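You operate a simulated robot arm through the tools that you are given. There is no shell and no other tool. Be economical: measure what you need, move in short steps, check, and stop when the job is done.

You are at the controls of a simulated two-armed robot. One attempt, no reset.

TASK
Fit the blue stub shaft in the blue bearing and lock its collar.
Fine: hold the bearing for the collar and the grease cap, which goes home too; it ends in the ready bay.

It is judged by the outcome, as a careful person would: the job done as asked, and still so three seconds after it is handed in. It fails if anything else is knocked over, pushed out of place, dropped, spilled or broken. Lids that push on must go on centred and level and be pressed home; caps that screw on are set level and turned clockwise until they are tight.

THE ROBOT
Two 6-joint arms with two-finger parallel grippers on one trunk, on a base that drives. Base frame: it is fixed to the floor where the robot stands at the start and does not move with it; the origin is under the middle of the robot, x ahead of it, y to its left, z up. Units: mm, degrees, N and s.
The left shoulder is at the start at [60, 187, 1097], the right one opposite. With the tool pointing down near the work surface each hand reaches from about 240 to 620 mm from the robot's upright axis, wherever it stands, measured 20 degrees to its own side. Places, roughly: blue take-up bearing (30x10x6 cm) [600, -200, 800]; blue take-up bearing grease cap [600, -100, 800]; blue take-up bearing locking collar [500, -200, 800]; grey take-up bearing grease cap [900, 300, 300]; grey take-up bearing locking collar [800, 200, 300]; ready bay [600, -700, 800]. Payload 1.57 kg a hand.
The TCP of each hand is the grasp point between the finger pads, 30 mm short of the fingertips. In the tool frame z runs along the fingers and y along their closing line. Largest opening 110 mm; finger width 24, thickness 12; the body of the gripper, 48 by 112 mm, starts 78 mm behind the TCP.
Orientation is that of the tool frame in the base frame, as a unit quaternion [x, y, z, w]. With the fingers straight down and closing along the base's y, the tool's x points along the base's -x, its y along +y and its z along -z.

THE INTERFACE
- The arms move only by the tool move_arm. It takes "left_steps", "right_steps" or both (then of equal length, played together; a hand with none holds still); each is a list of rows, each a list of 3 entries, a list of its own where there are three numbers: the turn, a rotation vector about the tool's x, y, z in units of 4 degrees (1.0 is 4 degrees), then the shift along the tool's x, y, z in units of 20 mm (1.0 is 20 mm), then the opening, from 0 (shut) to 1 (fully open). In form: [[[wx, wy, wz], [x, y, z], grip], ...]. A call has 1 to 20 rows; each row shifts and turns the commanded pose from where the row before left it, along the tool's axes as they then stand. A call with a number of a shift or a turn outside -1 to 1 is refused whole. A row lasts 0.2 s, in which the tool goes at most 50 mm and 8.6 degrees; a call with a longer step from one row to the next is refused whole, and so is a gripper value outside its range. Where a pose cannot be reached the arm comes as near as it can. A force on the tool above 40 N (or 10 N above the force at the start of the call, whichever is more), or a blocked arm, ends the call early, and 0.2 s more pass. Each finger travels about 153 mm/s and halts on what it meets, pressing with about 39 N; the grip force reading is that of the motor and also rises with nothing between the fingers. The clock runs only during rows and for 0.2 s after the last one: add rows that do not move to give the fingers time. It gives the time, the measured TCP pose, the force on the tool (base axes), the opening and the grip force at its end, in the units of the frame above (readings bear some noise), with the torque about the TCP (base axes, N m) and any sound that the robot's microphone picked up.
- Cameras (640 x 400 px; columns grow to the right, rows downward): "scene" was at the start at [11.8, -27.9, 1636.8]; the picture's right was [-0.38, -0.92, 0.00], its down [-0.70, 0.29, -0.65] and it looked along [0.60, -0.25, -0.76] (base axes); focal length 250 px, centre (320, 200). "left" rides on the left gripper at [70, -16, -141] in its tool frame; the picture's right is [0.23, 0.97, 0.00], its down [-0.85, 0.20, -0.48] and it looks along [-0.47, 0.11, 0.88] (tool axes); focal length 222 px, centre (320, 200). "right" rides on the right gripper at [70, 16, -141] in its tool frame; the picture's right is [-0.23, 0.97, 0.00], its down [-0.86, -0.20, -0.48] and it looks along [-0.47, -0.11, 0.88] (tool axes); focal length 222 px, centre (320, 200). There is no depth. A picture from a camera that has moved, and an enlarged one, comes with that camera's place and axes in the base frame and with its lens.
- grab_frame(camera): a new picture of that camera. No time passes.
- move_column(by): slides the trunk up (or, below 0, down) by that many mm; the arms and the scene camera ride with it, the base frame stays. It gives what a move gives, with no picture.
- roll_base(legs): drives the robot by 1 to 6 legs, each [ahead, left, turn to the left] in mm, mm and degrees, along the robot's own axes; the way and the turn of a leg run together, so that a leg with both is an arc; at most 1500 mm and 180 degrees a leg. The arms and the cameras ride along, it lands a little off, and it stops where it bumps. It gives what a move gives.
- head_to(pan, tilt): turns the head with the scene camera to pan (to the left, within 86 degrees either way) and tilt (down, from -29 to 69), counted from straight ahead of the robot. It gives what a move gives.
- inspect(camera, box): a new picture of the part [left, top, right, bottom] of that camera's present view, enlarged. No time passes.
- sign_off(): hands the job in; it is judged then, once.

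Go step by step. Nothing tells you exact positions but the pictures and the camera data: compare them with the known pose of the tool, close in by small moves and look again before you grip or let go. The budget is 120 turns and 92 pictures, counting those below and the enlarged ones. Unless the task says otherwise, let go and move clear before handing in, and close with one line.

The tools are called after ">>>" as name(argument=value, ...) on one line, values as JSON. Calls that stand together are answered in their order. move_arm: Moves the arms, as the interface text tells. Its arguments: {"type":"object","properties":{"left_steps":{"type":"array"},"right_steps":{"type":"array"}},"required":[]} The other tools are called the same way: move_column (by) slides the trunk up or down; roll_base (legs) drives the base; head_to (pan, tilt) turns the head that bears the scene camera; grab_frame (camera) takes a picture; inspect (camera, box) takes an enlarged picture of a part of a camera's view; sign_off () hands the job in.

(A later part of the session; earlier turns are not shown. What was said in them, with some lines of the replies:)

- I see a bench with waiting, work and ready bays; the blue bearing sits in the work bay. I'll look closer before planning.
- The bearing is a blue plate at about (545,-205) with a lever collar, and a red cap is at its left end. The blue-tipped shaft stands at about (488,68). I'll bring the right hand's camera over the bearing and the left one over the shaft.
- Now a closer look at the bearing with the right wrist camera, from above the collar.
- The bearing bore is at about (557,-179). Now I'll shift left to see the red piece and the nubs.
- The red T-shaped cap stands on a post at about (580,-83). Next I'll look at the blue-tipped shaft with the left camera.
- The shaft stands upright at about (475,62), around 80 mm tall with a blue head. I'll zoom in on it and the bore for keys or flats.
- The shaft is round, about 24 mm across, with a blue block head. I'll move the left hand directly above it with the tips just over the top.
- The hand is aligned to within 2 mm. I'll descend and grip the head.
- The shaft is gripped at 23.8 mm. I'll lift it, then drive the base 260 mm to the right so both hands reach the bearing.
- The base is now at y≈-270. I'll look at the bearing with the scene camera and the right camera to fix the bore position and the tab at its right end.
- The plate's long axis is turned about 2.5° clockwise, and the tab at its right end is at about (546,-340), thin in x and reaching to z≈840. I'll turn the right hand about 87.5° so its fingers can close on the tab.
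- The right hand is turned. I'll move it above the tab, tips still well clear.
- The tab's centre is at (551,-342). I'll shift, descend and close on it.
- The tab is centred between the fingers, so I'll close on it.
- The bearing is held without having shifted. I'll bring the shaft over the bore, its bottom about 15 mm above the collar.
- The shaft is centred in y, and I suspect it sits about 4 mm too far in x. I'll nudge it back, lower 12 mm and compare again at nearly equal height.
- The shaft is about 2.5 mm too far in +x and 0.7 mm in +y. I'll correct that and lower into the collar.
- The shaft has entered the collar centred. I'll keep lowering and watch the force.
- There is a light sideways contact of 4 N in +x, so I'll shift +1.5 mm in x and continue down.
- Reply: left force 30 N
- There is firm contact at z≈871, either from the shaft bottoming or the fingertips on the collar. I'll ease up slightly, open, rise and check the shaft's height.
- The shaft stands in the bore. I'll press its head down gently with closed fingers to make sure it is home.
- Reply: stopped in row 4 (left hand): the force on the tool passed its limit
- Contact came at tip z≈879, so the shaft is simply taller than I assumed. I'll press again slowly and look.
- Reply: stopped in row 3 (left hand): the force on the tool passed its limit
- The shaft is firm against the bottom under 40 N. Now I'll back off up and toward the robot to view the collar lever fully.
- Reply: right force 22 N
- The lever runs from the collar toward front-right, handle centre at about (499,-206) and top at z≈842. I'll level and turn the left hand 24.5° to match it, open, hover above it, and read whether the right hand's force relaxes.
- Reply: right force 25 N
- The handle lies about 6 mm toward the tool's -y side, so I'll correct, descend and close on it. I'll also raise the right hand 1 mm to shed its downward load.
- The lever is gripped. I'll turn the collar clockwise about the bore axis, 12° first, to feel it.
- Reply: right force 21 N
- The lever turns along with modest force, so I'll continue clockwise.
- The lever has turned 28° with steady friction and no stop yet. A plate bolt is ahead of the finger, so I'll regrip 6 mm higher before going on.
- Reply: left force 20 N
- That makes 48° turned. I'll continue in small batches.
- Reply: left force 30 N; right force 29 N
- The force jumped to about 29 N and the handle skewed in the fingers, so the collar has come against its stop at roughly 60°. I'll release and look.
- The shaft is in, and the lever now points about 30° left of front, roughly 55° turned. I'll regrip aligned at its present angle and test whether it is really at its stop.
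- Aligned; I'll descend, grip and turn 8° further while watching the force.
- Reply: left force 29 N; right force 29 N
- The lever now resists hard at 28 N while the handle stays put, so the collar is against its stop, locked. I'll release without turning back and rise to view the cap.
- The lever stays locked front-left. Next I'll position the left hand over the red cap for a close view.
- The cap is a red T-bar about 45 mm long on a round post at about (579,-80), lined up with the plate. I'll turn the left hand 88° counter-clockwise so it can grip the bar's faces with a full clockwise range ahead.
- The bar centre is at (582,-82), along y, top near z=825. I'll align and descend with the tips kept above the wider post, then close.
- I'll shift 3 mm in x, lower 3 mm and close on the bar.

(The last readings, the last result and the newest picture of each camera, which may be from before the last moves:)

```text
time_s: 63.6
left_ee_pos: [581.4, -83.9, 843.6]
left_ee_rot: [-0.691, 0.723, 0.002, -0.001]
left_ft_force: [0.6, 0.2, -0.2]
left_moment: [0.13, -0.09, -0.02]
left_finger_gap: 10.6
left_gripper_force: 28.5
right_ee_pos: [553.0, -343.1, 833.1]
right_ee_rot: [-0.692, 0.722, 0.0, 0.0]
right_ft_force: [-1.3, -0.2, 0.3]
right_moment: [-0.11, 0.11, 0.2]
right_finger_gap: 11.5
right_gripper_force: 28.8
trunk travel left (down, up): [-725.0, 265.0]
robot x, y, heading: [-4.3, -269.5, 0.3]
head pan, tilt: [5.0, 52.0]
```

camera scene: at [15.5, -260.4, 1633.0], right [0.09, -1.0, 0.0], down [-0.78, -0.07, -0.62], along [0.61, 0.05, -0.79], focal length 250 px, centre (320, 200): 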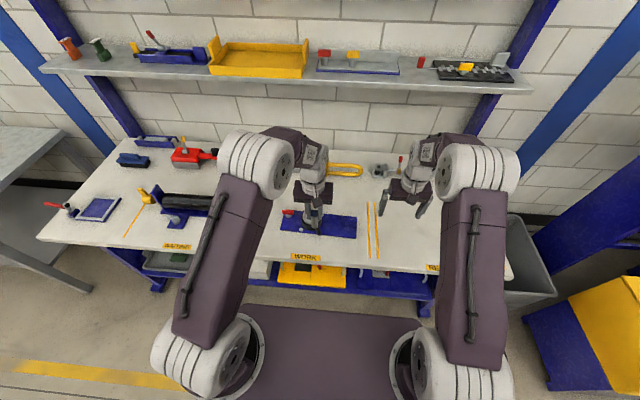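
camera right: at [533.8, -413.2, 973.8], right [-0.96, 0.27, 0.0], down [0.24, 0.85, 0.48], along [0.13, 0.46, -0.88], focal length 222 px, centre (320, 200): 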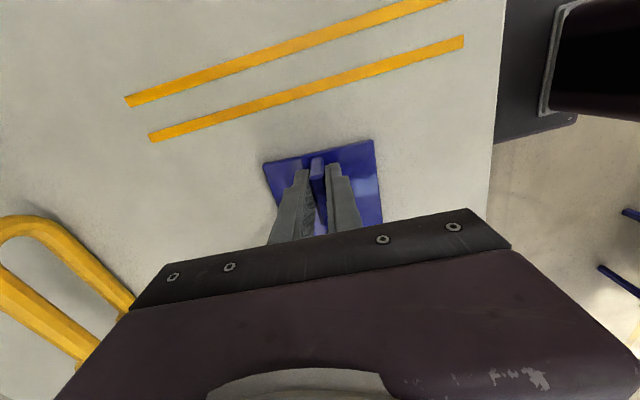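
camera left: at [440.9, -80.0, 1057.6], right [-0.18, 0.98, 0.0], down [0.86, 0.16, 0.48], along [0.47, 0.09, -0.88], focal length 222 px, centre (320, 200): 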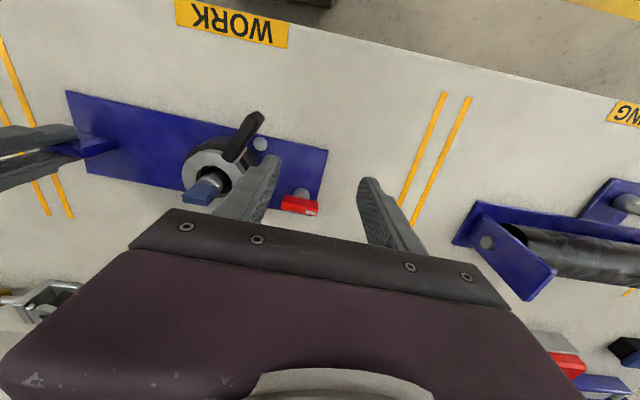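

Gripped at 10.6 mm. I'll try turning it clockwise 12° to feel it.

>>> move_arm(left_steps=[[[0, 0, 1], [0, 0, 0], 0], [[0, 0, 1], [0, 0, 0], 0], [[0, 0, 1], [0, 0, 0], 0], [[0, 0, 0], [0, 0, 0], 0]])

>>> inspect(camera="left", box=[200, 80, 440, 230])

```text
time_s: 64.7
left_ee_pos: [582.4, -84.7, 843.4]
left_ee_rot: [-0.611, 0.791, 0.002, -0.002]
left_ft_force: [0.5, 4.1, -2.6]
left_moment: [0.54, -0.2, -0.01]
left_finger_gap: 10.5
left_gripper_force: 28.5
right_ee_pos: [554.2, -344.0, 833.2]
right_ee_rot: [-0.692, 0.722, 0.0, 0.0]
right_ft_force: [-1.1, -5.0, 3.0]
right_moment: [0.63, 0.02, -0.04]
right_finger_gap: 11.6
right_gripper_force: 29.5
trunk travel left (down, up): [-725.0, 265.0]
robot x, y, heading: [1.0, -269.9, 0.3]
head pan, tilt: [5.0, 52.0]
```

```text
2.67 times, centred on (320, 155) of left
camera zoom: at [580.2, -156.1, 984.2], right [-1.0, 0.03, 0.0], down [0.02, 0.88, 0.48], along [0.01, 0.48, -0.88], focal length 592 px, centre (320, 320)
```

zoom: 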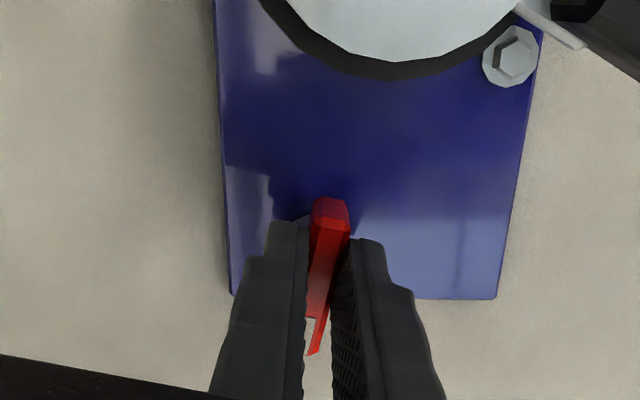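

It turns clockwise freely, so it is a turn cap. I'll continue in batches, watching the torque about z.

>>> move_arm(left_steps=[[[0, 0, 1], [0, 0, 0], 0], [[0, 0, 1], [0, 0, 0], 0], [[0, 0, 1], [0, 0, 0], 0], [[0, 0, 1], [0, 0, 0], 0], [[0, 0, 1], [0, 0, 0], 0], [[0, 0, 1], [0, 0, 0], 0], [[0, 0, 1], [0, 0, 0], 0], [[0, 0, 1], [0, 0, 0], 0], [[0, 0, 0], [0, 0, 0], 0]])

```text
time_s: 66.7
left_ee_pos: [581.4, -83.7, 844.1]
left_ee_rot: [-0.37, 0.929, 0.002, -0.001]
left_ft_force: [0.7, 24.2, -0.8]
left_moment: [0.61, -0.1, 0.07]
left_finger_gap: 10.7
left_gripper_force: 28.3
right_ee_pos: [553.3, -343.9, 832.1]
right_ee_rot: [-0.692, 0.722, 0.0, 0.0]
right_ft_force: [1.0, -22.5, 4.6]
right_moment: [0.18, -0.05, -0.64]
right_finger_gap: 11.9
right_gripper_force: 29.2
trunk travel left (down, up): [-725.0, 265.0]
robot x, y, heading: [3.0, -269.6, 0.3]
head pan, tilt: [5.0, 52.0]
```

Turned 44° with no stop, but there is 24 N of side load in y from a small off-centre. I'll relieve it by 1.5 mm and continue.

>>> move_arm(left_steps=[[[0, 0, 0], [-0.05, 0.055, 0], 0], [[0, 0, 0], [0, 0, 0], 0]])

>>> move_arm(left_steps=[[[0, 0, 1], [0, 0, 0], 0], [[0, 0, 1], [0, 0, 0], 0], [[0, 0, 1], [0, 0, 0], 0], [[0, 0, 1], [0, 0, 0], 0], [[0, 0, 1], [0, 0, 0], 0], [[0, 0, 0], [0, 0, 0], 0]])

```text
time_s: 67.2
left_ee_pos: [581.9, -84.6, 844.0]
left_ee_rot: [-0.37, 0.929, 0.002, -0.001]
left_ft_force: [-0.2, 17.8, -0.1]
left_moment: [0.74, -0.39, 0.08]
left_finger_gap: 10.3
left_gripper_force: 28.2
right_ee_pos: [554.2, -344.5, 833.2]
right_ee_rot: [-0.692, 0.722, 0.0, -0.001]
right_ft_force: [0.7, -19.5, 2.7]
right_moment: [-0.73, 0.05, -0.61]
right_finger_gap: 11.9
right_gripper_force: 29.3
trunk travel left (down, up): [-725.0, 265.0]
robot x, y, heading: [4.0, -267.7, 0.3]
head pan, tilt: [5.0, 52.0]
```

```text
time_s: 68.7
left_ee_pos: [582.8, -84.2, 842.7]
left_ee_rot: [-0.203, 0.979, 0.001, 0.0]
left_ft_force: [2.9, 19.9, 1.1]
left_moment: [0.03, 0.1, 0.74]
left_finger_gap: 13.0
left_gripper_force: 29.8
right_ee_pos: [554.1, -344.9, 832.2]
right_ee_rot: [-0.692, 0.722, -0.001, -0.001]
right_ft_force: [-0.8, -19.9, -0.1]
right_moment: [-0.58, 0.04, -0.66]
right_finger_gap: 12.0
right_gripper_force: 30.1
trunk travel left (down, up): [-725.0, 265.0]
robot x, y, heading: [-0.9, -269.9, 0.0]
head pan, tilt: [5.0, 52.0]
```

The torque rose to 0.74 N·m and the bar skewed slightly in the fingers, so it may be reaching tight. I'll look.

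>>> inspect(camera="left", box=[200, 80, 440, 230])

>>> inspect(camera="scene", box=[255, 185, 351, 245])

```text
2.67 times, centred on (320, 155) of left
camera zoom: at [524.7, -126.6, 984.4], right [-0.6, 0.8, 0.0], down [0.71, 0.52, 0.48], along [0.38, 0.29, -0.88], focal length 592 px, centre (320, 320)
```

zoom: 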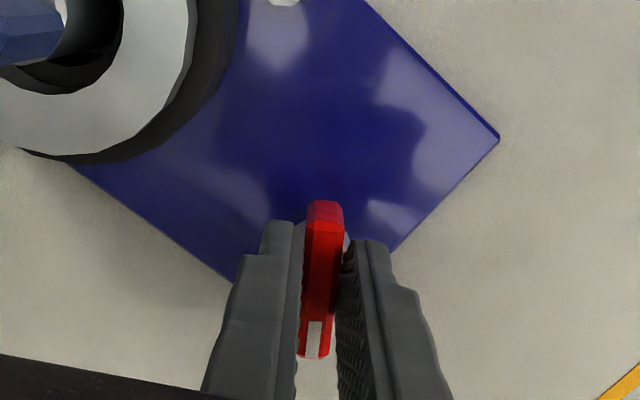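

```text
6.67 times, centred on (303, 215) of scene
camera zoom: at [15.8, -260.3, 1633.0], right [0.09, -1.0, 0.0], down [-0.79, -0.07, -0.62], along [0.61, 0.06, -0.79], focal length 1668 px, centre (433, 100)
```

zoom: 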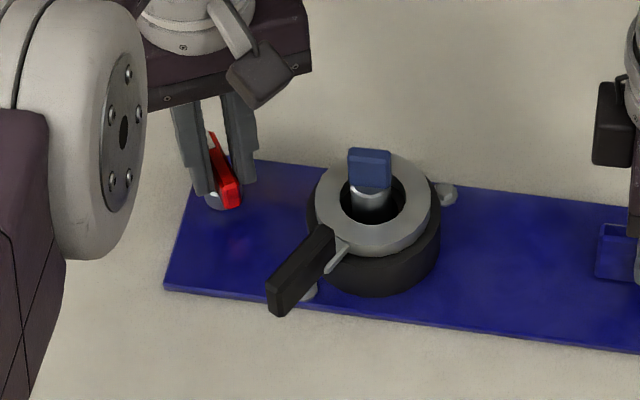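

I'll apply 8° more to see whether it is firmly stopped.

>>> move_arm(left_steps=[[[0, 0, 1], [0, 0, 0], 0], [[0, 0, 1], [0, 0, 0], 0], [[0, 0, 0], [0, 0, 0], 0]])

>>> inspect(camera="left", box=[200, 80, 440, 230])

```text
time_s: 69.5
left_ee_pos: [582.9, -83.7, 843.0]
left_ee_rot: [-0.135, 0.991, 0.0, 0.0]
left_ft_force: [2.2, 12.0, -0.5]
left_moment: [0.16, -0.36, 0.9]
left_finger_gap: 17.0
left_gripper_force: 32.1
right_ee_pos: [554.2, -343.2, 831.9]
right_ee_rot: [-0.691, 0.723, 0.0, -0.001]
right_ft_force: [-2.9, -13.4, 0.6]
right_moment: [-0.49, 0.12, -0.55]
right_finger_gap: 12.3
right_gripper_force: 29.4
trunk travel left (down, up): [-725.0, 265.0]
robot x, y, heading: [-1.4, -266.0, 0.3]
head pan, tilt: [5.0, 52.0]
```

```text
2.67 times, centred on (320, 155) of left
camera zoom: at [519.2, -118.0, 984.6], right [-0.48, 0.88, 0.0], down [0.77, 0.42, 0.48], along [0.42, 0.23, -0.88], focal length 592 px, centre (320, 320)
```

zoom: 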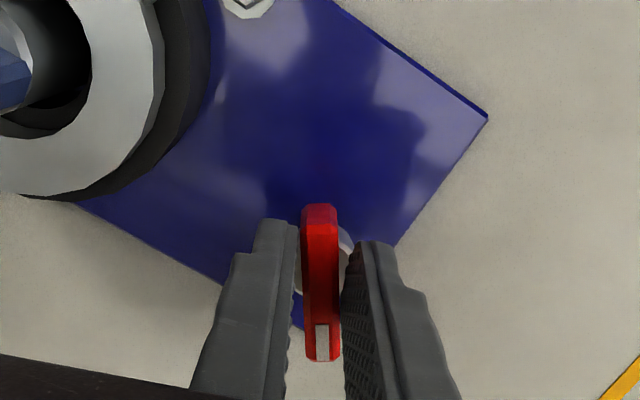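

The bar no longer follows and the torque is 0.9 N·m, so the cap is tight. I'll release, rise, square the left hand to the plate and move above the bearing housing.

>>> move_arm(left_steps=[[[0, 0, 0], [0, 0, 0], 0.4], [[0, 0, 0], [0, 0, 0], 0.4], [[0, 0, 0], [0, 0, -1], 0.4], [[0, 0, 0], [0, 0, -1], 0.5], [[0, 0, 0], [0, 0, -1], 0.7], [[0, 0, 0], [0, 0, -1], 1], [[0, 0, 0], [0, 0, -1], 1], [[0, 0, 1], [0, 0, 0], 1], [[0, 0, 1], [0, 0, 0], 1], [[0, 0, 1], [0, 0, 0], 1], [[0, 0, 1], [0, 0, 0], 1], [[0, 0, 0.5], [0, 0, 0], 1], [[0, 0, 0], [0.27, -0.95, 0], 1], [[0, 0, 0], [0.27, -0.95, 0], 1], [[0, 0, 0], [0.27, -0.95, 0], 1], [[0, 0, 0], [0.27, -0.95, 0], 1], [[0, 0, 0], [0.27, -0.95, 0], 1], [[0, 0, 0], [0, 0, 0], 1]])

>>> inspect(camera="left", box=[180, 60, 460, 235])

>>> inspect(camera="scene", box=[255, 185, 351, 245])

```text
time_s: 73.2
left_ee_pos: [551.5, -178.2, 944.8]
left_ee_rot: [0.022, 1.0, 0.002, -0.001]
left_ft_force: [0.6, -0.6, 0.6]
left_moment: [-0.03, -0.05, 0.02]
left_finger_gap: 109.9
left_gripper_force: 0.1
right_ee_pos: [553.6, -344.9, 832.9]
right_ee_rot: [-0.692, 0.722, 0.0, 0.0]
right_ft_force: [-0.2, -0.6, 0.5]
right_moment: [-0.17, 0.04, -0.1]
right_finger_gap: 11.5
right_gripper_force: 28.9
trunk travel left (down, up): [-725.0, 265.0]
robot x, y, heading: [2.0, -269.1, 0.1]
head pan, tilt: [5.0, 52.0]
```

```text
2.29 times, centred on (320, 148) of left
camera zoom: at [480.8, -191.4, 1084.8], right [-0.18, 0.98, 0.0], down [0.86, 0.16, 0.48], along [0.47, 0.09, -0.88], focal length 508 px, centre (320, 320)
```

zoom: 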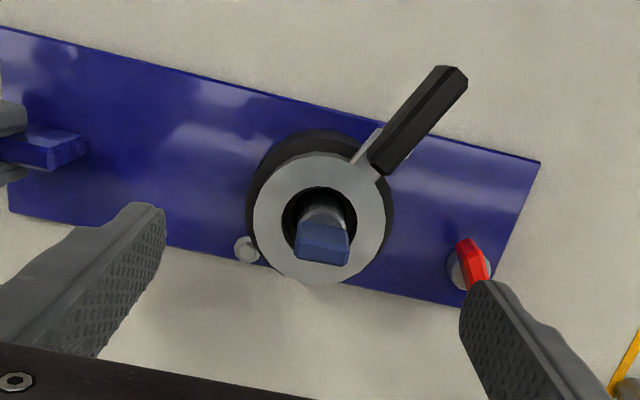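

```text
6.67 times, centred on (303, 215) of scene
camera zoom: at [15.9, -260.7, 1633.0], right [0.09, -1.0, 0.0], down [-0.79, -0.07, -0.62], along [0.61, 0.06, -0.79], focal length 1668 px, centre (433, 100)
```

zoom: 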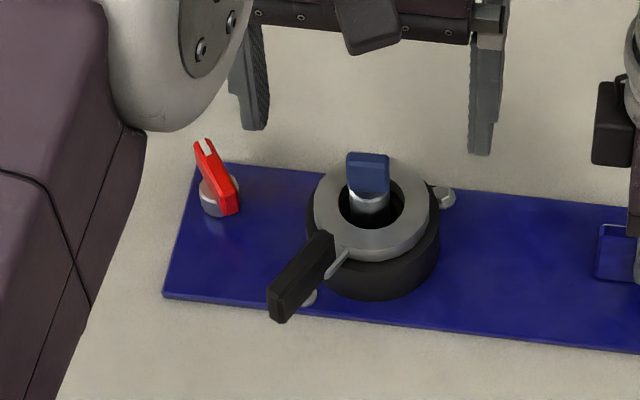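

All looks right: shaft in, lever and cap turned. I'll centre the left hand over the housing at (556,-177), lower the fingers around it and close for a two-handed lift.

>>> move_arm(left_steps=[[[0, 0, 0], [-0.23, 0.02, 0.5], 1], [[0, 0, 0], [0, 0, 0.9], 1], [[0, 0, 0], [0, 0, 0.9], 1], [[0, 0, 0], [0, 0, 0.9], 1], [[0, 0, 0], [0, 0, 0.9], 1], [[0, 0, 0], [0, 0, 0.9], 1], [[0, 0, 0], [0, 0, 0.9], 1], [[0, 0, 0], [0, 0, 0], 1]])

>>> inspect(camera="scene", box=[265, 180, 361, 240])

```text
time_s: 75.0
left_ee_pos: [556.2, -176.0, 824.2]
left_ee_rot: [0.023, 1.0, 0.0, -0.002]
left_ft_force: [1.0, 0.1, -0.5]
left_moment: [-0.01, -0.04, -0.01]
left_finger_gap: 110.1
left_gripper_force: 0.1
right_ee_pos: [552.7, -343.6, 832.7]
right_ee_rot: [-0.692, 0.722, 0.001, 0.0]
right_ft_force: [0.4, -1.6, -0.3]
right_moment: [-0.09, 0.09, -0.09]
right_finger_gap: 11.7
right_gripper_force: 29.3
trunk travel left (down, up): [-725.0, 265.0]
robot x, y, heading: [0.5, -269.8, 0.1]
head pan, tilt: [5.0, 52.0]
```

```text
6.67 times, centred on (313, 210) of scene
camera zoom: at [16.1, -260.8, 1633.0], right [0.09, -1.0, 0.0], down [-0.79, -0.07, -0.62], along [0.61, 0.06, -0.79], focal length 1668 px, centre (367, 133)
```

zoom: 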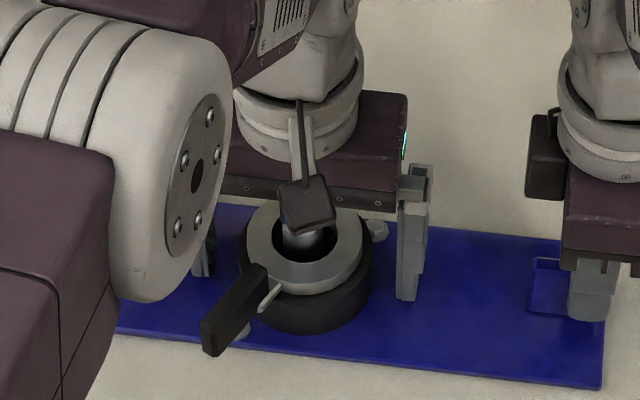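

Clear on both sides. I'll close on the housing, then lift both hands 10 mm together.

>>> move_arm(left_steps=[[[0, 0, 0], [0, 0, 0], 0.7], [[0, 0, 0], [0, 0, 0], 0.5], [[0, 0, 0], [0, 0, 0], 0.3], [[0, 0, 0], [0, 0, 0], 0], [[0, 0, 0], [0, 0, 0], 0]])

>>> move_arm(left_steps=[[[0, 0, 0], [0, 0, -0.25], 0], [[0, 0, 0], [0, 0, -0.25], 0], [[0, 0, 0], [0, 0, 0], 0]], right_steps=[[[0, 0, 0], [0, 0, -0.25], 0], [[0, 0, 0], [0, 0, -0.25], 0], [[0, 0, 0], [0, 0, 0], 0]])

>>> inspect(camera="scene", box=[255, 170, 383, 250])

```text
time_s: 76.2
left_ee_pos: [557.7, -176.7, 824.4]
left_ee_rot: [0.022, 1.0, 0.001, -0.001]
left_ft_force: [-0.1, 1.3, 0.0]
left_moment: [0.18, -0.16, -0.06]
left_finger_gap: 71.7
left_gripper_force: 39.2
right_ee_pos: [553.4, -344.9, 832.9]
right_ee_rot: [-0.691, 0.723, 0.0, 0.0]
right_ft_force: [0.3, -2.7, -0.1]
right_moment: [0.12, 0.07, -0.07]
right_finger_gap: 11.9
right_gripper_force: 29.2
trunk travel left (down, up): [-725.0, 265.0]
robot x, y, heading: [1.4, -271.3, 0.2]
head pan, tilt: [5.0, 52.0]
```

```text
time_s: 77.0
left_ee_pos: [556.2, -175.4, 835.2]
left_ee_rot: [0.022, 1.0, 0.0, -0.002]
left_ft_force: [-0.1, 1.1, -6.1]
left_moment: [0.44, -0.06, 0.16]
left_finger_gap: 71.5
left_gripper_force: 39.2
right_ee_pos: [553.5, -343.6, 841.9]
right_ee_rot: [-0.691, 0.722, 0.0, 0.0]
right_ft_force: [-0.4, -1.1, 0.5]
right_moment: [-0.32, 0.14, -0.09]
right_finger_gap: 11.8
right_gripper_force: 29.4
trunk travel left (down, up): [-725.0, 265.0]
robot x, y, heading: [-0.7, -270.9, 0.3]
head pan, tilt: [5.0, 52.0]
```

```text
5.00 times, centred on (319, 210) of scene
camera zoom: at [16.9, -260.3, 1633.0], right [0.09, -1.0, 0.0], down [-0.79, -0.07, -0.61], along [0.61, 0.06, -0.79], focal length 1251 px, centre (325, 150)
```

zoom: 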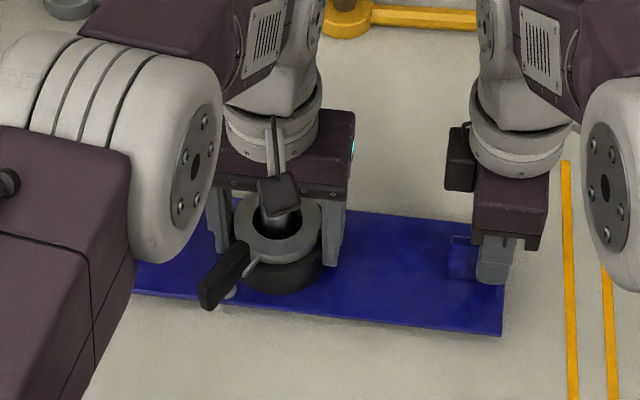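

It lifts at only about 6 N and stays level. I'll raise it another 40 mm and check the ready bay before driving.

>>> move_arm(left_steps=[[[0, 0, 0], [0, 0, -0.5], 0], [[0, 0, 0], [0, 0, -0.5], 0], [[0, 0, 0], [0, 0, -0.5], 0], [[0, 0, 0], [0, 0, -0.5], 0], [[0, 0, 0], [0, 0, 0], 0]], right_steps=[[[0, 0, 0], [0, 0, -0.5], 0], [[0, 0, 0], [0, 0, -0.5], 0], [[0, 0, 0], [0, 0, -0.5], 0], [[0, 0, 0], [0, 0, -0.5], 0], [[0, 0, 0], [0, 0, 0], 0]])

>>> head_to(pan=-50, tilt=45)

>>> grab_frame(camera="scene")

>>> grab_frame(camera="right")

```text
time_s: 78.2
left_ee_pos: [556.1, -177.2, 875.5]
left_ee_rot: [0.023, 1.0, 0.002, -0.002]
left_ft_force: [0.2, 0.0, -6.2]
left_moment: [0.05, -0.02, 0.0]
left_finger_gap: 23.6
left_gripper_force: 36.1
right_ee_pos: [551.8, -344.4, 882.3]
right_ee_rot: [-0.691, 0.723, 0.0, 0.0]
right_ft_force: [0.5, 0.2, -0.7]
right_moment: [0.01, 0.05, 0.01]
right_finger_gap: 0.0
right_gripper_force: 21.1
trunk travel left (down, up): [-725.0, 265.0]
robot x, y, heading: [1.4, -268.8, 0.3]
head pan, tilt: [5.0, 52.0]
```

```text
time_s: 79.5
left_ee_pos: [557.0, -177.6, 876.1]
left_ee_rot: [0.023, 1.0, 0.001, -0.001]
left_ft_force: [0.8, -0.3, -6.5]
left_moment: [0.04, 0.04, 0.01]
left_finger_gap: 23.5
left_gripper_force: 36.5
right_ee_pos: [551.9, -344.8, 883.2]
right_ee_rot: [-0.692, 0.722, 0.0, 0.0]
right_ft_force: [0.1, -0.5, -0.1]
right_moment: [0.0, -0.02, 0.02]
right_finger_gap: 0.0
right_gripper_force: 21.7
trunk travel left (down, up): [-725.0, 265.0]
robot x, y, heading: [1.4, -270.1, 0.3]
head pan, tilt: [-50.0, 45.0]
```

```text
21 pictures are left
camera scene: at [-5.5, -329.2, 1642.6], right [-0.76, -0.65, 0.0], down [-0.46, 0.54, -0.71], along [0.46, -0.54, -0.71], focal length 250 px, centre (320, 200)
```

scene: 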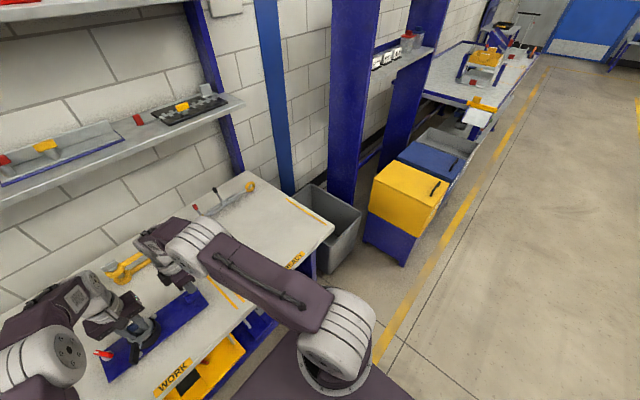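

```text
20 pictures are left
camera right: at [533.1, -413.0, 1023.4], right [-0.96, 0.27, 0.0], down [0.24, 0.85, 0.48], along [0.13, 0.46, -0.88], focal length 222 px, centre (320, 200)
```

right: 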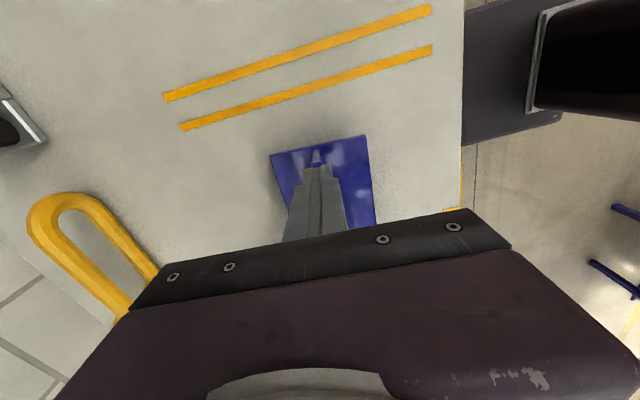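

Both hands slipped: the left now holds at 23.6 mm, the shaft head, and the right is empty. I need to see whether the bearing is hanging or on the bench.

>>> head_to(pan=5, tilt=52)

>>> inspect(camera="scene", box=[255, 170, 383, 250])

```text
time_s: 80.7
left_ee_pos: [558.1, -177.3, 875.7]
left_ee_rot: [0.023, 1.0, 0.002, -0.001]
left_ft_force: [0.0, -0.7, -5.0]
left_moment: [0.02, 0.04, 0.01]
left_finger_gap: 23.8
left_gripper_force: 35.7
right_ee_pos: [552.3, -346.0, 883.1]
right_ee_rot: [-0.692, 0.722, 0.0, 0.0]
right_ft_force: [0.1, -0.4, -1.2]
right_moment: [-0.01, 0.01, 0.0]
right_finger_gap: 0.0
right_gripper_force: 21.1
trunk travel left (down, up): [-725.0, 265.0]
robot x, y, heading: [3.2, -269.9, 0.2]
head pan, tilt: [5.0, 52.0]
```

```text
5.00 times, centred on (319, 210) of scene
camera zoom: at [16.6, -260.5, 1633.0], right [0.09, -1.0, 0.0], down [-0.79, -0.07, -0.61], along [0.61, 0.06, -0.79], focal length 1251 px, centre (325, 150)
```

zoom: 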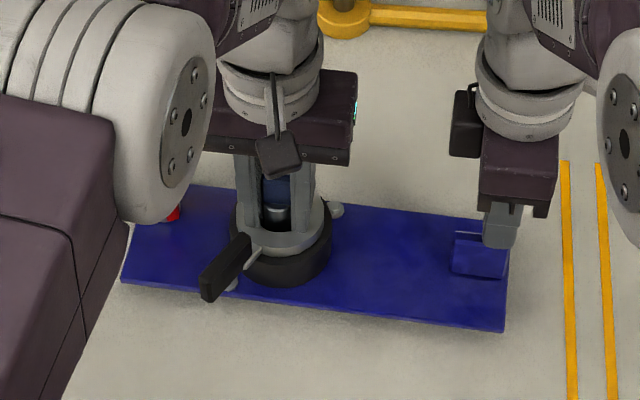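

The shaft is still locked in and the bearing appears to hang from it, with the full ~6 N on the left hand and a shadow beneath the plate. I'll clear the right hand, then lift slightly by the shaft head alone and see if it holds level.

>>> move_arm(right_steps=[[[0, 0, 0], [0, 0, -1], 0], [[0, 0, 0], [0, 0, -1], 0], [[0, 0, 0], [0, 0, -1], 0.3], [[0, 0, 0], [0.5, 0, -1], 0.3], [[0, 0, 0], [0.5, 0, 0], 0.3]])

>>> move_arm(left_steps=[[[0, 0, 0], [0, 0, -0.25], 0], [[0, 0, 0], [0, 0, -0.25], 0], [[0, 0, 0], [0, 0, 0], 0]])

>>> inspect(camera="right", box=[200, 120, 440, 270])

>>> inspect(camera="scene", box=[255, 170, 383, 250])

```text
time_s: 81.9
left_ee_pos: [557.6, -178.1, 876.1]
left_ee_rot: [0.024, 1.0, 0.002, -0.002]
left_ft_force: [0.1, 0.2, -5.3]
left_moment: [0.05, 0.01, 0.01]
left_finger_gap: 23.5
left_gripper_force: 35.7
right_ee_pos: [551.0, -364.4, 962.2]
right_ee_rot: [-0.691, 0.723, 0.0, 0.0]
right_ft_force: [0.8, 0.0, -1.8]
right_moment: [0.02, -0.01, 0.01]
right_finger_gap: 32.9
right_gripper_force: 0.1
trunk travel left (down, up): [-725.0, 265.0]
robot x, y, heading: [1.1, -270.5, 0.1]
head pan, tilt: [5.0, 52.0]
```

```text
time_s: 82.7
left_ee_pos: [557.2, -177.5, 885.5]
left_ee_rot: [0.022, 1.0, 0.001, -0.002]
left_ft_force: [0.3, 0.2, -5.4]
left_moment: [0.09, 0.0, 0.0]
left_finger_gap: 23.3
left_gripper_force: 35.7
right_ee_pos: [552.5, -364.4, 962.3]
right_ee_rot: [-0.691, 0.723, 0.0, 0.0]
right_ft_force: [-1.1, 0.3, -0.5]
right_moment: [0.01, 0.03, 0.0]
right_finger_gap: 33.0
right_gripper_force: 0.2
trunk travel left (down, up): [-725.0, 265.0]
robot x, y, heading: [1.7, -272.8, 0.2]
head pan, tilt: [5.0, 52.0]
```

```text
2.67 times, centred on (320, 195) of right
camera zoom: at [532.5, -433.3, 1102.4], right [-0.96, 0.27, 0.0], down [0.24, 0.85, 0.48], along [0.13, 0.46, -0.88], focal length 592 px, centre (320, 213)
```

zoom: 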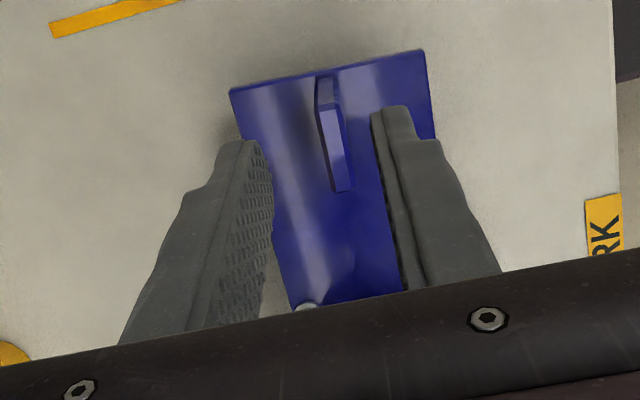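

```text
5.00 times, centred on (319, 210) of scene
camera zoom: at [16.6, -260.3, 1633.0], right [0.09, -1.0, 0.0], down [-0.79, -0.07, -0.61], along [0.61, 0.06, -0.79], focal length 1251 px, centre (325, 150)
```

zoom: 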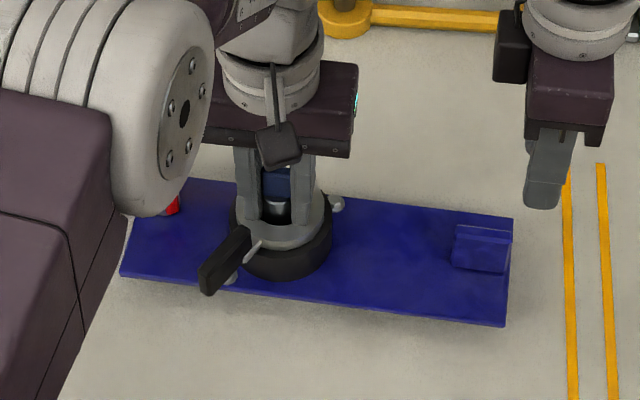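

The bearing hangs level and secure from the locked shaft. I'll lift 30 mm more and drive 465 mm right into the ready bay (about y -420 to -880, clear).

>>> move_arm(left_steps=[[[0, 0, 0], [0, 0, -0.4], 0], [[0, 0, 0], [0, 0, -0.4], 0], [[0, 0, 0], [0, 0, -0.4], 0], [[0, 0, 0], [0, 0, -0.3], 0], [[0, 0, 0], [0, 0, 0], 0]])

>>> roll_base(legs=[[0, -160, 0], [0, -155, 0], [0, -150, 0]])

>>> grab_frame(camera="scene")

>>> inspect(camera="right", box=[120, 0, 520, 250])

```text
time_s: 83.9
left_ee_pos: [556.9, -176.3, 914.4]
left_ee_rot: [0.022, 1.0, 0.001, -0.002]
left_ft_force: [-0.3, 0.0, -6.5]
left_moment: [0.06, 0.0, 0.01]
left_finger_gap: 23.7
left_gripper_force: 35.6
right_ee_pos: [552.1, -364.9, 962.9]
right_ee_rot: [-0.692, 0.722, -0.001, 0.0]
right_ft_force: [-0.2, -0.3, 0.2]
right_moment: [0.01, 0.01, -0.01]
right_finger_gap: 33.0
right_gripper_force: 0.1
trunk travel left (down, up): [-725.0, 265.0]
robot x, y, heading: [-1.5, -270.9, 0.1]
head pan, tilt: [5.0, 52.0]
```

```text
time_s: 87.3
left_ee_pos: [558.3, -636.0, 914.4]
left_ee_rot: [0.023, 1.0, -0.001, -0.002]
left_ft_force: [0.2, -0.6, -5.9]
left_moment: [0.02, 0.03, 0.04]
left_finger_gap: 23.5
left_gripper_force: 35.7
right_ee_pos: [551.3, -823.5, 961.9]
right_ee_rot: [-0.691, 0.723, -0.001, -0.001]
right_ft_force: [0.0, 0.2, 0.1]
right_moment: [-0.02, -0.01, 0.0]
right_finger_gap: 33.0
right_gripper_force: 0.1
trunk travel left (down, up): [-725.0, 265.0]
robot x, y, heading: [-2.7, -726.8, 0.2]
head pan, tilt: [5.0, 52.0]
```

```text
16 pictures are left
camera scene: at [18.3, -718.1, 1633.0], right [0.09, -1.0, 0.0], down [-0.79, -0.07, -0.61], along [0.61, 0.05, -0.79], focal length 250 px, centre (320, 200)
```

scene: 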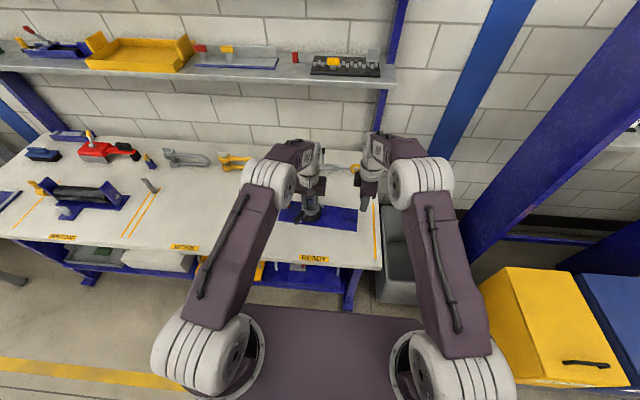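

```text
1.60 times, centred on (320, 125) of right
camera zoom: at [534.0, -892.4, 1102.7], right [-0.96, 0.27, 0.0], down [0.24, 0.85, 0.48], along [0.13, 0.46, -0.88], focal length 355 px, centre (320, 320)
```

zoom: 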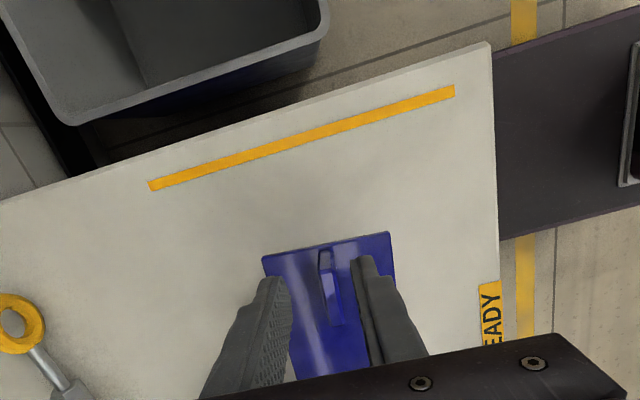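

The bearing is over the ready bay, inside its end line. I'll lower it slowly and watch the force for touchdown.

>>> move_arm(left_steps=[[[0, 0, 0], [0, 0, 0.5], 0], [[0, 0, 0], [0, 0, 0.5], 0], [[0, 0, 0], [0, 0, 0.5], 0], [[0, 0, 0], [0, 0, 0.2], 0], [[0, 0, 0], [0, 0, 0], 0]])

>>> inspect(camera="scene", box=[255, 170, 383, 250])

```text
time_s: 88.5
left_ee_pos: [558.9, -637.4, 879.3]
left_ee_rot: [0.023, 1.0, 0.0, -0.002]
left_ft_force: [0.2, 0.2, -6.2]
left_moment: [0.08, 0.03, -0.02]
left_finger_gap: 23.3
left_gripper_force: 35.8
right_ee_pos: [552.8, -825.4, 961.9]
right_ee_rot: [-0.691, 0.723, 0.0, 0.001]
right_ft_force: [-0.1, 0.5, -0.8]
right_moment: [-0.02, 0.0, -0.01]
right_finger_gap: 32.9
right_gripper_force: 0.0
trunk travel left (down, up): [-725.0, 265.0]
robot x, y, heading: [4.8, -730.5, 0.2]
head pan, tilt: [5.0, 52.0]
```

```text
5.00 times, centred on (319, 210) of scene
camera zoom: at [18.2, -720.8, 1633.0], right [0.09, -1.0, 0.0], down [-0.79, -0.07, -0.61], along [0.61, 0.06, -0.79], focal length 1251 px, centre (325, 150)
```

zoom: 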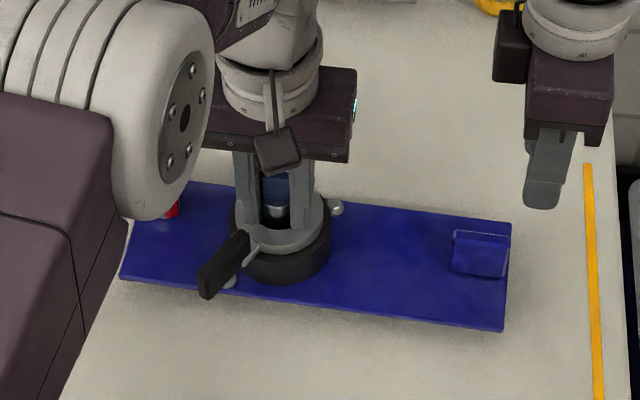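

>>> move_arm(left_steps=[[[0, 0, 0], [0, 0, 0.15], 0], [[0, 0, 0], [0, 0, 0.15], 0], [[0, 0, 0], [0, 0, 0.1], 0], [[0, 0, 0], [0, 0, 0], 0]])

```text
time_s: 89.5
left_ee_pos: [559.0, -638.2, 871.5]
left_ee_rot: [0.022, 1.0, 0.001, -0.002]
left_ft_force: [-0.2, -0.7, -6.8]
left_moment: [0.07, 0.02, -0.01]
left_finger_gap: 23.6
left_gripper_force: 35.9
right_ee_pos: [553.6, -825.1, 961.7]
right_ee_rot: [-0.691, 0.723, 0.0, 0.0]
right_ft_force: [0.9, -0.4, -0.1]
right_moment: [0.01, 0.0, -0.02]
right_finger_gap: 33.1
right_gripper_force: 0.1
trunk travel left (down, up): [-725.0, 265.0]
robot x, y, heading: [3.0, -729.6, 0.1]
head pan, tilt: [5.0, 52.0]
```

It is still hanging with the full weight on the hand, so I'll lower on in small steps.

>>> move_arm(left_steps=[[[0, 0, 0], [0, 0, 0.12], 0], [[0, 0, 0], [0, 0, 0.12], 0], [[0, 0, 0], [0, 0, 0], 0]])

>>> move_arm(left_steps=[[[0, 0, 0], [0, 0, 0.1], 0], [[0, 0, 0], [0, 0, 0.1], 0], [[0, 0, 0], [0, 0, 0], 0]])

```text
time_s: 90.3
left_ee_pos: [558.1, -638.1, 866.4]
left_ee_rot: [0.024, 1.0, 0.001, -0.002]
left_ft_force: [0.3, 0.7, -5.8]
left_moment: [0.07, 0.02, 0.01]
left_finger_gap: 23.5
left_gripper_force: 35.4
right_ee_pos: [553.3, -825.4, 961.4]
right_ee_rot: [-0.691, 0.723, 0.001, -0.001]
right_ft_force: [0.2, 0.2, 0.8]
right_moment: [0.02, -0.01, 0.0]
right_finger_gap: 32.9
right_gripper_force: 0.1
trunk travel left (down, up): [-725.0, 265.0]
robot x, y, heading: [2.5, -731.2, -0.1]
head pan, tilt: [5.0, 52.0]
```

```text
time_s: 91.1
left_ee_pos: [558.4, -636.1, 862.0]
left_ee_rot: [0.022, 1.0, 0.001, -0.002]
left_ft_force: [-0.3, -0.3, -5.4]
left_moment: [0.06, 0.0, -0.02]
left_finger_gap: 23.8
left_gripper_force: 35.9
right_ee_pos: [553.5, -825.3, 961.8]
right_ee_rot: [-0.692, 0.722, -0.001, -0.001]
right_ft_force: [-1.1, -0.4, -0.3]
right_moment: [0.01, 0.0, 0.0]
right_finger_gap: 32.9
right_gripper_force: 0.0
trunk travel left (down, up): [-725.0, 265.0]
robot x, y, heading: [2.4, -728.0, 0.1]
head pan, tilt: [5.0, 52.0]
```

It is still hanging at z=862, so I'll take a look before going lower.

>>> inspect(camera="scene", box=[255, 170, 383, 250])

>>> inspect(camera="right", box=[200, 120, 440, 270])

```text
5.00 times, centred on (319, 210) of scene
camera zoom: at [18.2, -720.6, 1633.0], right [0.09, -1.0, 0.0], down [-0.79, -0.07, -0.61], along [0.61, 0.06, -0.79], focal length 1251 px, centre (325, 150)
```

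zoom: 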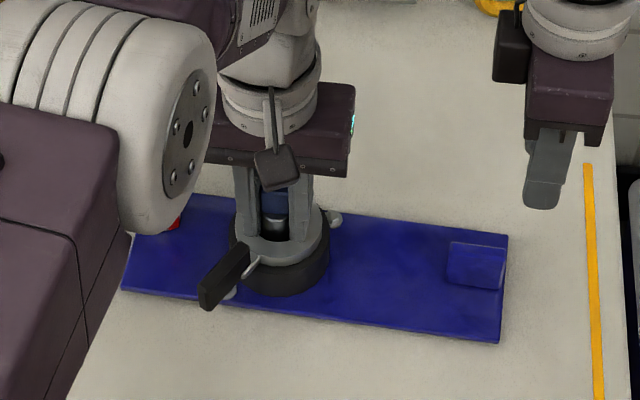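

```text
2.67 times, centred on (320, 195) of right
camera zoom: at [533.9, -894.0, 1102.5], right [-0.96, 0.27, 0.0], down [0.24, 0.85, 0.48], along [0.13, 0.46, -0.88], focal length 592 px, centre (320, 213)
```

zoom: 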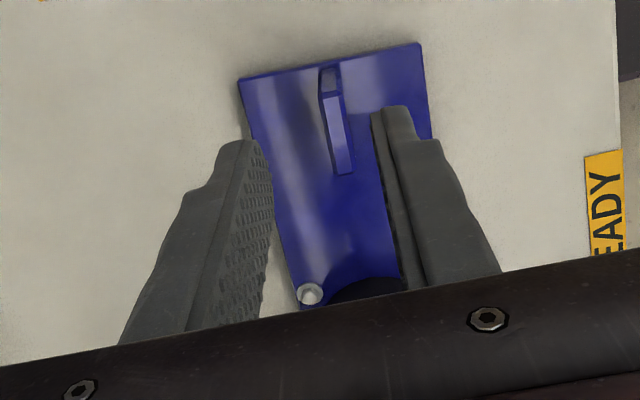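

Nearly down; the shadow gap is small. I'll keep lowering in 1.5 mm steps until the weight comes off.

>>> move_arm(left_steps=[[[0, 0, 0], [0, 0, 0.08], 0], [[0, 0, 0], [0, 0, 0.07], 0], [[0, 0, 0], [0, 0, 0], 0]])

>>> move_arm(left_steps=[[[0, 0, 0], [0, 0, 0.08], 0], [[0, 0, 0], [0, 0, 0], 0]])

>>> move_arm(left_steps=[[[0, 0, 0], [0, 0, 0.08], 0], [[0, 0, 0], [0, 0, 0], 0]])

```text
time_s: 91.9
left_ee_pos: [557.6, -637.4, 858.9]
left_ee_rot: [0.022, 1.0, 0.001, -0.002]
left_ft_force: [0.9, -0.2, -5.6]
left_moment: [0.05, 0.05, -0.01]
left_finger_gap: 23.4
left_gripper_force: 36.1
right_ee_pos: [553.3, -825.4, 962.1]
right_ee_rot: [-0.692, 0.722, 0.0, 0.0]
right_ft_force: [-0.2, 0.2, -0.3]
right_moment: [-0.01, 0.03, -0.01]
right_finger_gap: 33.2
right_gripper_force: 0.1
trunk travel left (down, up): [-725.0, 265.0]
robot x, y, heading: [4.0, -726.2, -0.1]
head pan, tilt: [5.0, 52.0]
```

```text
time_s: 92.5
left_ee_pos: [558.2, -638.4, 858.9]
left_ee_rot: [0.023, 1.0, 0.0, -0.001]
left_ft_force: [1.1, 1.4, -1.5]
left_moment: [-0.07, -0.04, 0.09]
left_finger_gap: 23.7
left_gripper_force: 35.9
right_ee_pos: [551.8, -825.0, 962.5]
right_ee_rot: [-0.691, 0.723, -0.001, 0.001]
right_ft_force: [-0.6, 0.1, -0.1]
right_moment: [0.01, 0.04, 0.02]
right_finger_gap: 33.1
right_gripper_force: 0.1
trunk travel left (down, up): [-725.0, 265.0]
robot x, y, heading: [3.2, -734.9, 0.0]
head pan, tilt: [5.0, 52.0]
```

```text
time_s: 93.1
left_ee_pos: [558.1, -639.0, 857.1]
left_ee_rot: [0.023, 1.0, 0.001, 0.0]
left_ft_force: [1.9, 0.2, 15.9]
left_moment: [-0.1, 0.86, 0.06]
left_finger_gap: 23.5
left_gripper_force: 35.7
right_ee_pos: [551.5, -826.2, 963.5]
right_ee_rot: [-0.692, 0.722, 0.0, 0.001]
right_ft_force: [-0.4, 0.0, 0.8]
right_moment: [0.01, 0.0, 0.01]
right_finger_gap: 33.0
right_gripper_force: 0.0
trunk travel left (down, up): [-725.0, 265.0]
robot x, y, heading: [-0.3, -729.9, 0.2]
head pan, tilt: [5.0, 52.0]
```

The plate is on the bench. I'll relax the push, open, rise straight up and check everything.

>>> move_arm(left_steps=[[[0, 0, 0], [0, 0, -0.06], 0], [[0, 0, 0], [0, 0, 0], 0.4], [[0, 0, 0], [0, 0, 0], 0.4], [[0, 0, 0], [0, 0, -0.5], 0.4], [[0, 0, 0], [0, 0, -1], 0.4], [[0, 0, 0], [0, 0, -1], 0.4], [[0, 0, 0], [0, 0, -1], 0.4], [[0, 0, 0], [0, 0, -1], 0.4], [[0, 0, 0], [0.9, 0, -0.5], 0.4], [[0, 0, 0], [0.9, 0, 0], 0.4], [[0, 0, 0], [0.9, 0, 0], 0.4], [[0, 0, 0], [0.9, 0, 0], 0.4], [[0, 0, 0], [0, 0, 0], 0.4]])

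>>> inspect(camera="scene", box=[255, 170, 383, 250])

>>> inspect(camera="left", box=[160, 60, 480, 260])

```text
time_s: 95.9
left_ee_pos: [484.4, -633.2, 959.3]
left_ee_rot: [0.023, 1.0, 0.001, -0.002]
left_ft_force: [0.1, 0.3, -0.5]
left_moment: [-0.02, 0.02, -0.04]
left_finger_gap: 43.8
left_gripper_force: 0.1
right_ee_pos: [552.5, -824.9, 962.6]
right_ee_rot: [-0.692, 0.722, 0.0, 0.0]
right_ft_force: [1.0, -0.5, 0.4]
right_moment: [-0.01, 0.01, -0.02]
right_finger_gap: 32.8
right_gripper_force: 0.0
trunk travel left (down, up): [-725.0, 265.0]
robot x, y, heading: [3.2, -728.1, 0.1]
head pan, tilt: [5.0, 52.0]
```

```text
5.00 times, centred on (319, 210) of scene
camera zoom: at [17.7, -720.7, 1633.0], right [0.09, -1.0, 0.0], down [-0.79, -0.07, -0.62], along [0.61, 0.06, -0.79], focal length 1251 px, centre (325, 150)
```

zoom: 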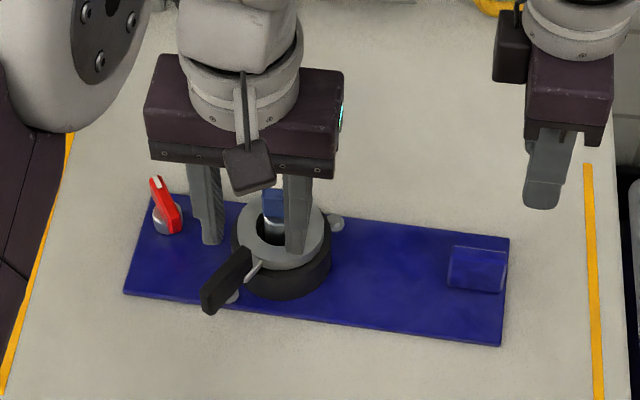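

```text
2.00 times, centred on (320, 160) of left
camera zoom: at [414.1, -646.5, 1100.7], right [-0.18, 0.98, 0.0], down [0.86, 0.16, 0.48], along [0.47, 0.09, -0.88], focal length 444 px, centre (320, 280)
```

zoom: 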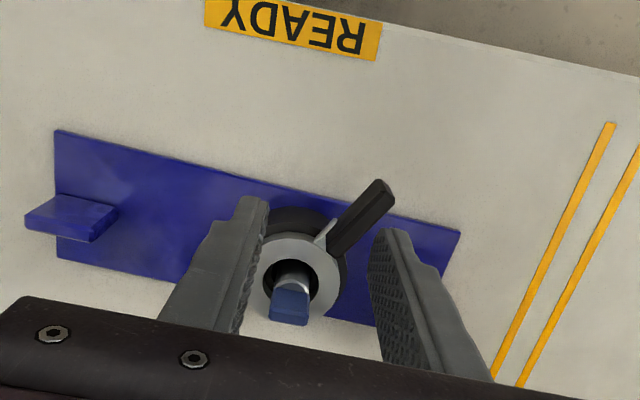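

The bearing sits inside the ready bay. I'll back the left hand off further and compare the shaft depth with before.

>>> move_arm(left_steps=[[[0, 0, 0], [0.9, 0.3, -0.8], 0.4], [[0, 0, 0], [0.9, 0.3, -0.8], 0.4], [[0, 0, 0], [0.9, 0.3, -0.5], 0.4], [[0, 0, 0], [0.9, 0.3, -0.5], 0.4], [[0, 0, 0], [0, 0, 0], 0.4]])

>>> inspect(camera="scene", box=[265, 190, 361, 250])

>>> inspect(camera="left", box=[220, 110, 420, 235])

```text
time_s: 97.1
left_ee_pos: [415.5, -607.9, 1009.4]
left_ee_rot: [0.023, 1.0, 0.001, -0.001]
left_ft_force: [-0.4, -0.1, 0.0]
left_moment: [-0.01, 0.02, -0.01]
left_finger_gap: 44.3
left_gripper_force: 0.3
right_ee_pos: [552.6, -825.4, 962.4]
right_ee_rot: [-0.692, 0.722, 0.0, 0.0]
right_ft_force: [0.1, -0.3, 0.7]
right_moment: [-0.03, -0.01, -0.02]
right_finger_gap: 32.8
right_gripper_force: 0.1
trunk travel left (down, up): [-725.0, 265.0]
robot x, y, heading: [5.2, -730.2, 0.0]
head pan, tilt: [5.0, 52.0]
```

```text
6.67 times, centred on (313, 220) of scene
camera zoom: at [17.8, -721.0, 1633.0], right [0.09, -1.0, 0.0], down [-0.79, -0.07, -0.62], along [0.61, 0.06, -0.79], focal length 1668 px, centre (367, 67)
```

zoom: 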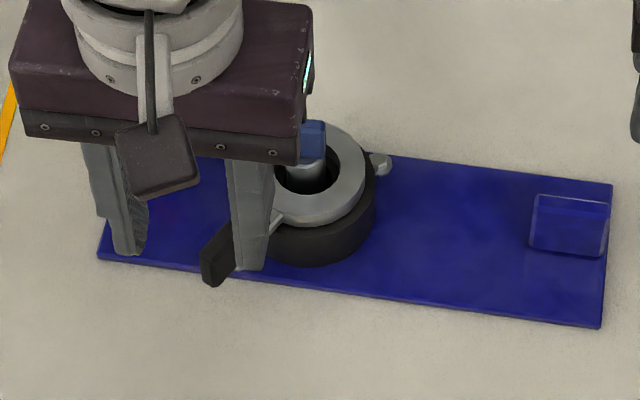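

```text
3.20 times, centred on (320, 172) of left
camera zoom: at [344.3, -620.3, 1150.9], right [-0.18, 0.98, 0.0], down [0.86, 0.16, 0.48], along [0.47, 0.09, -0.88], focal length 711 px, centre (320, 288)
```

zoom: 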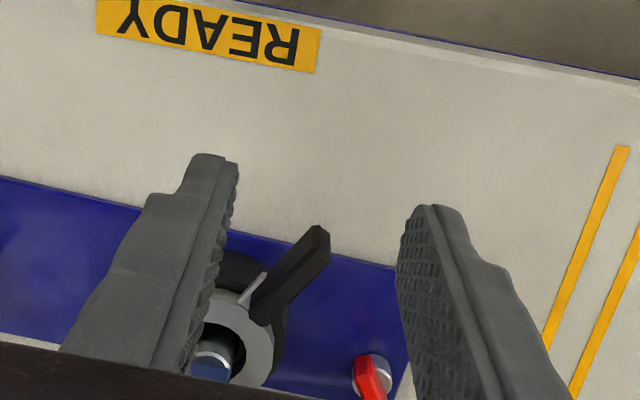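

The shaft depth is unchanged, the collar lever and cap are at their stops, the bearing rests in the ready bay, and both hands are clear. I'm handing in.

>>> sign_off()

```text
The job is handed in.
```

The blue shaft is fitted, its collar locked and the grease cap turned tight, and the bearing is standing in the ready bay; both hands lost their grip early in the lift and it may have dropped a centimetre or so before the left hand caught the shaft head, with no damage visible.
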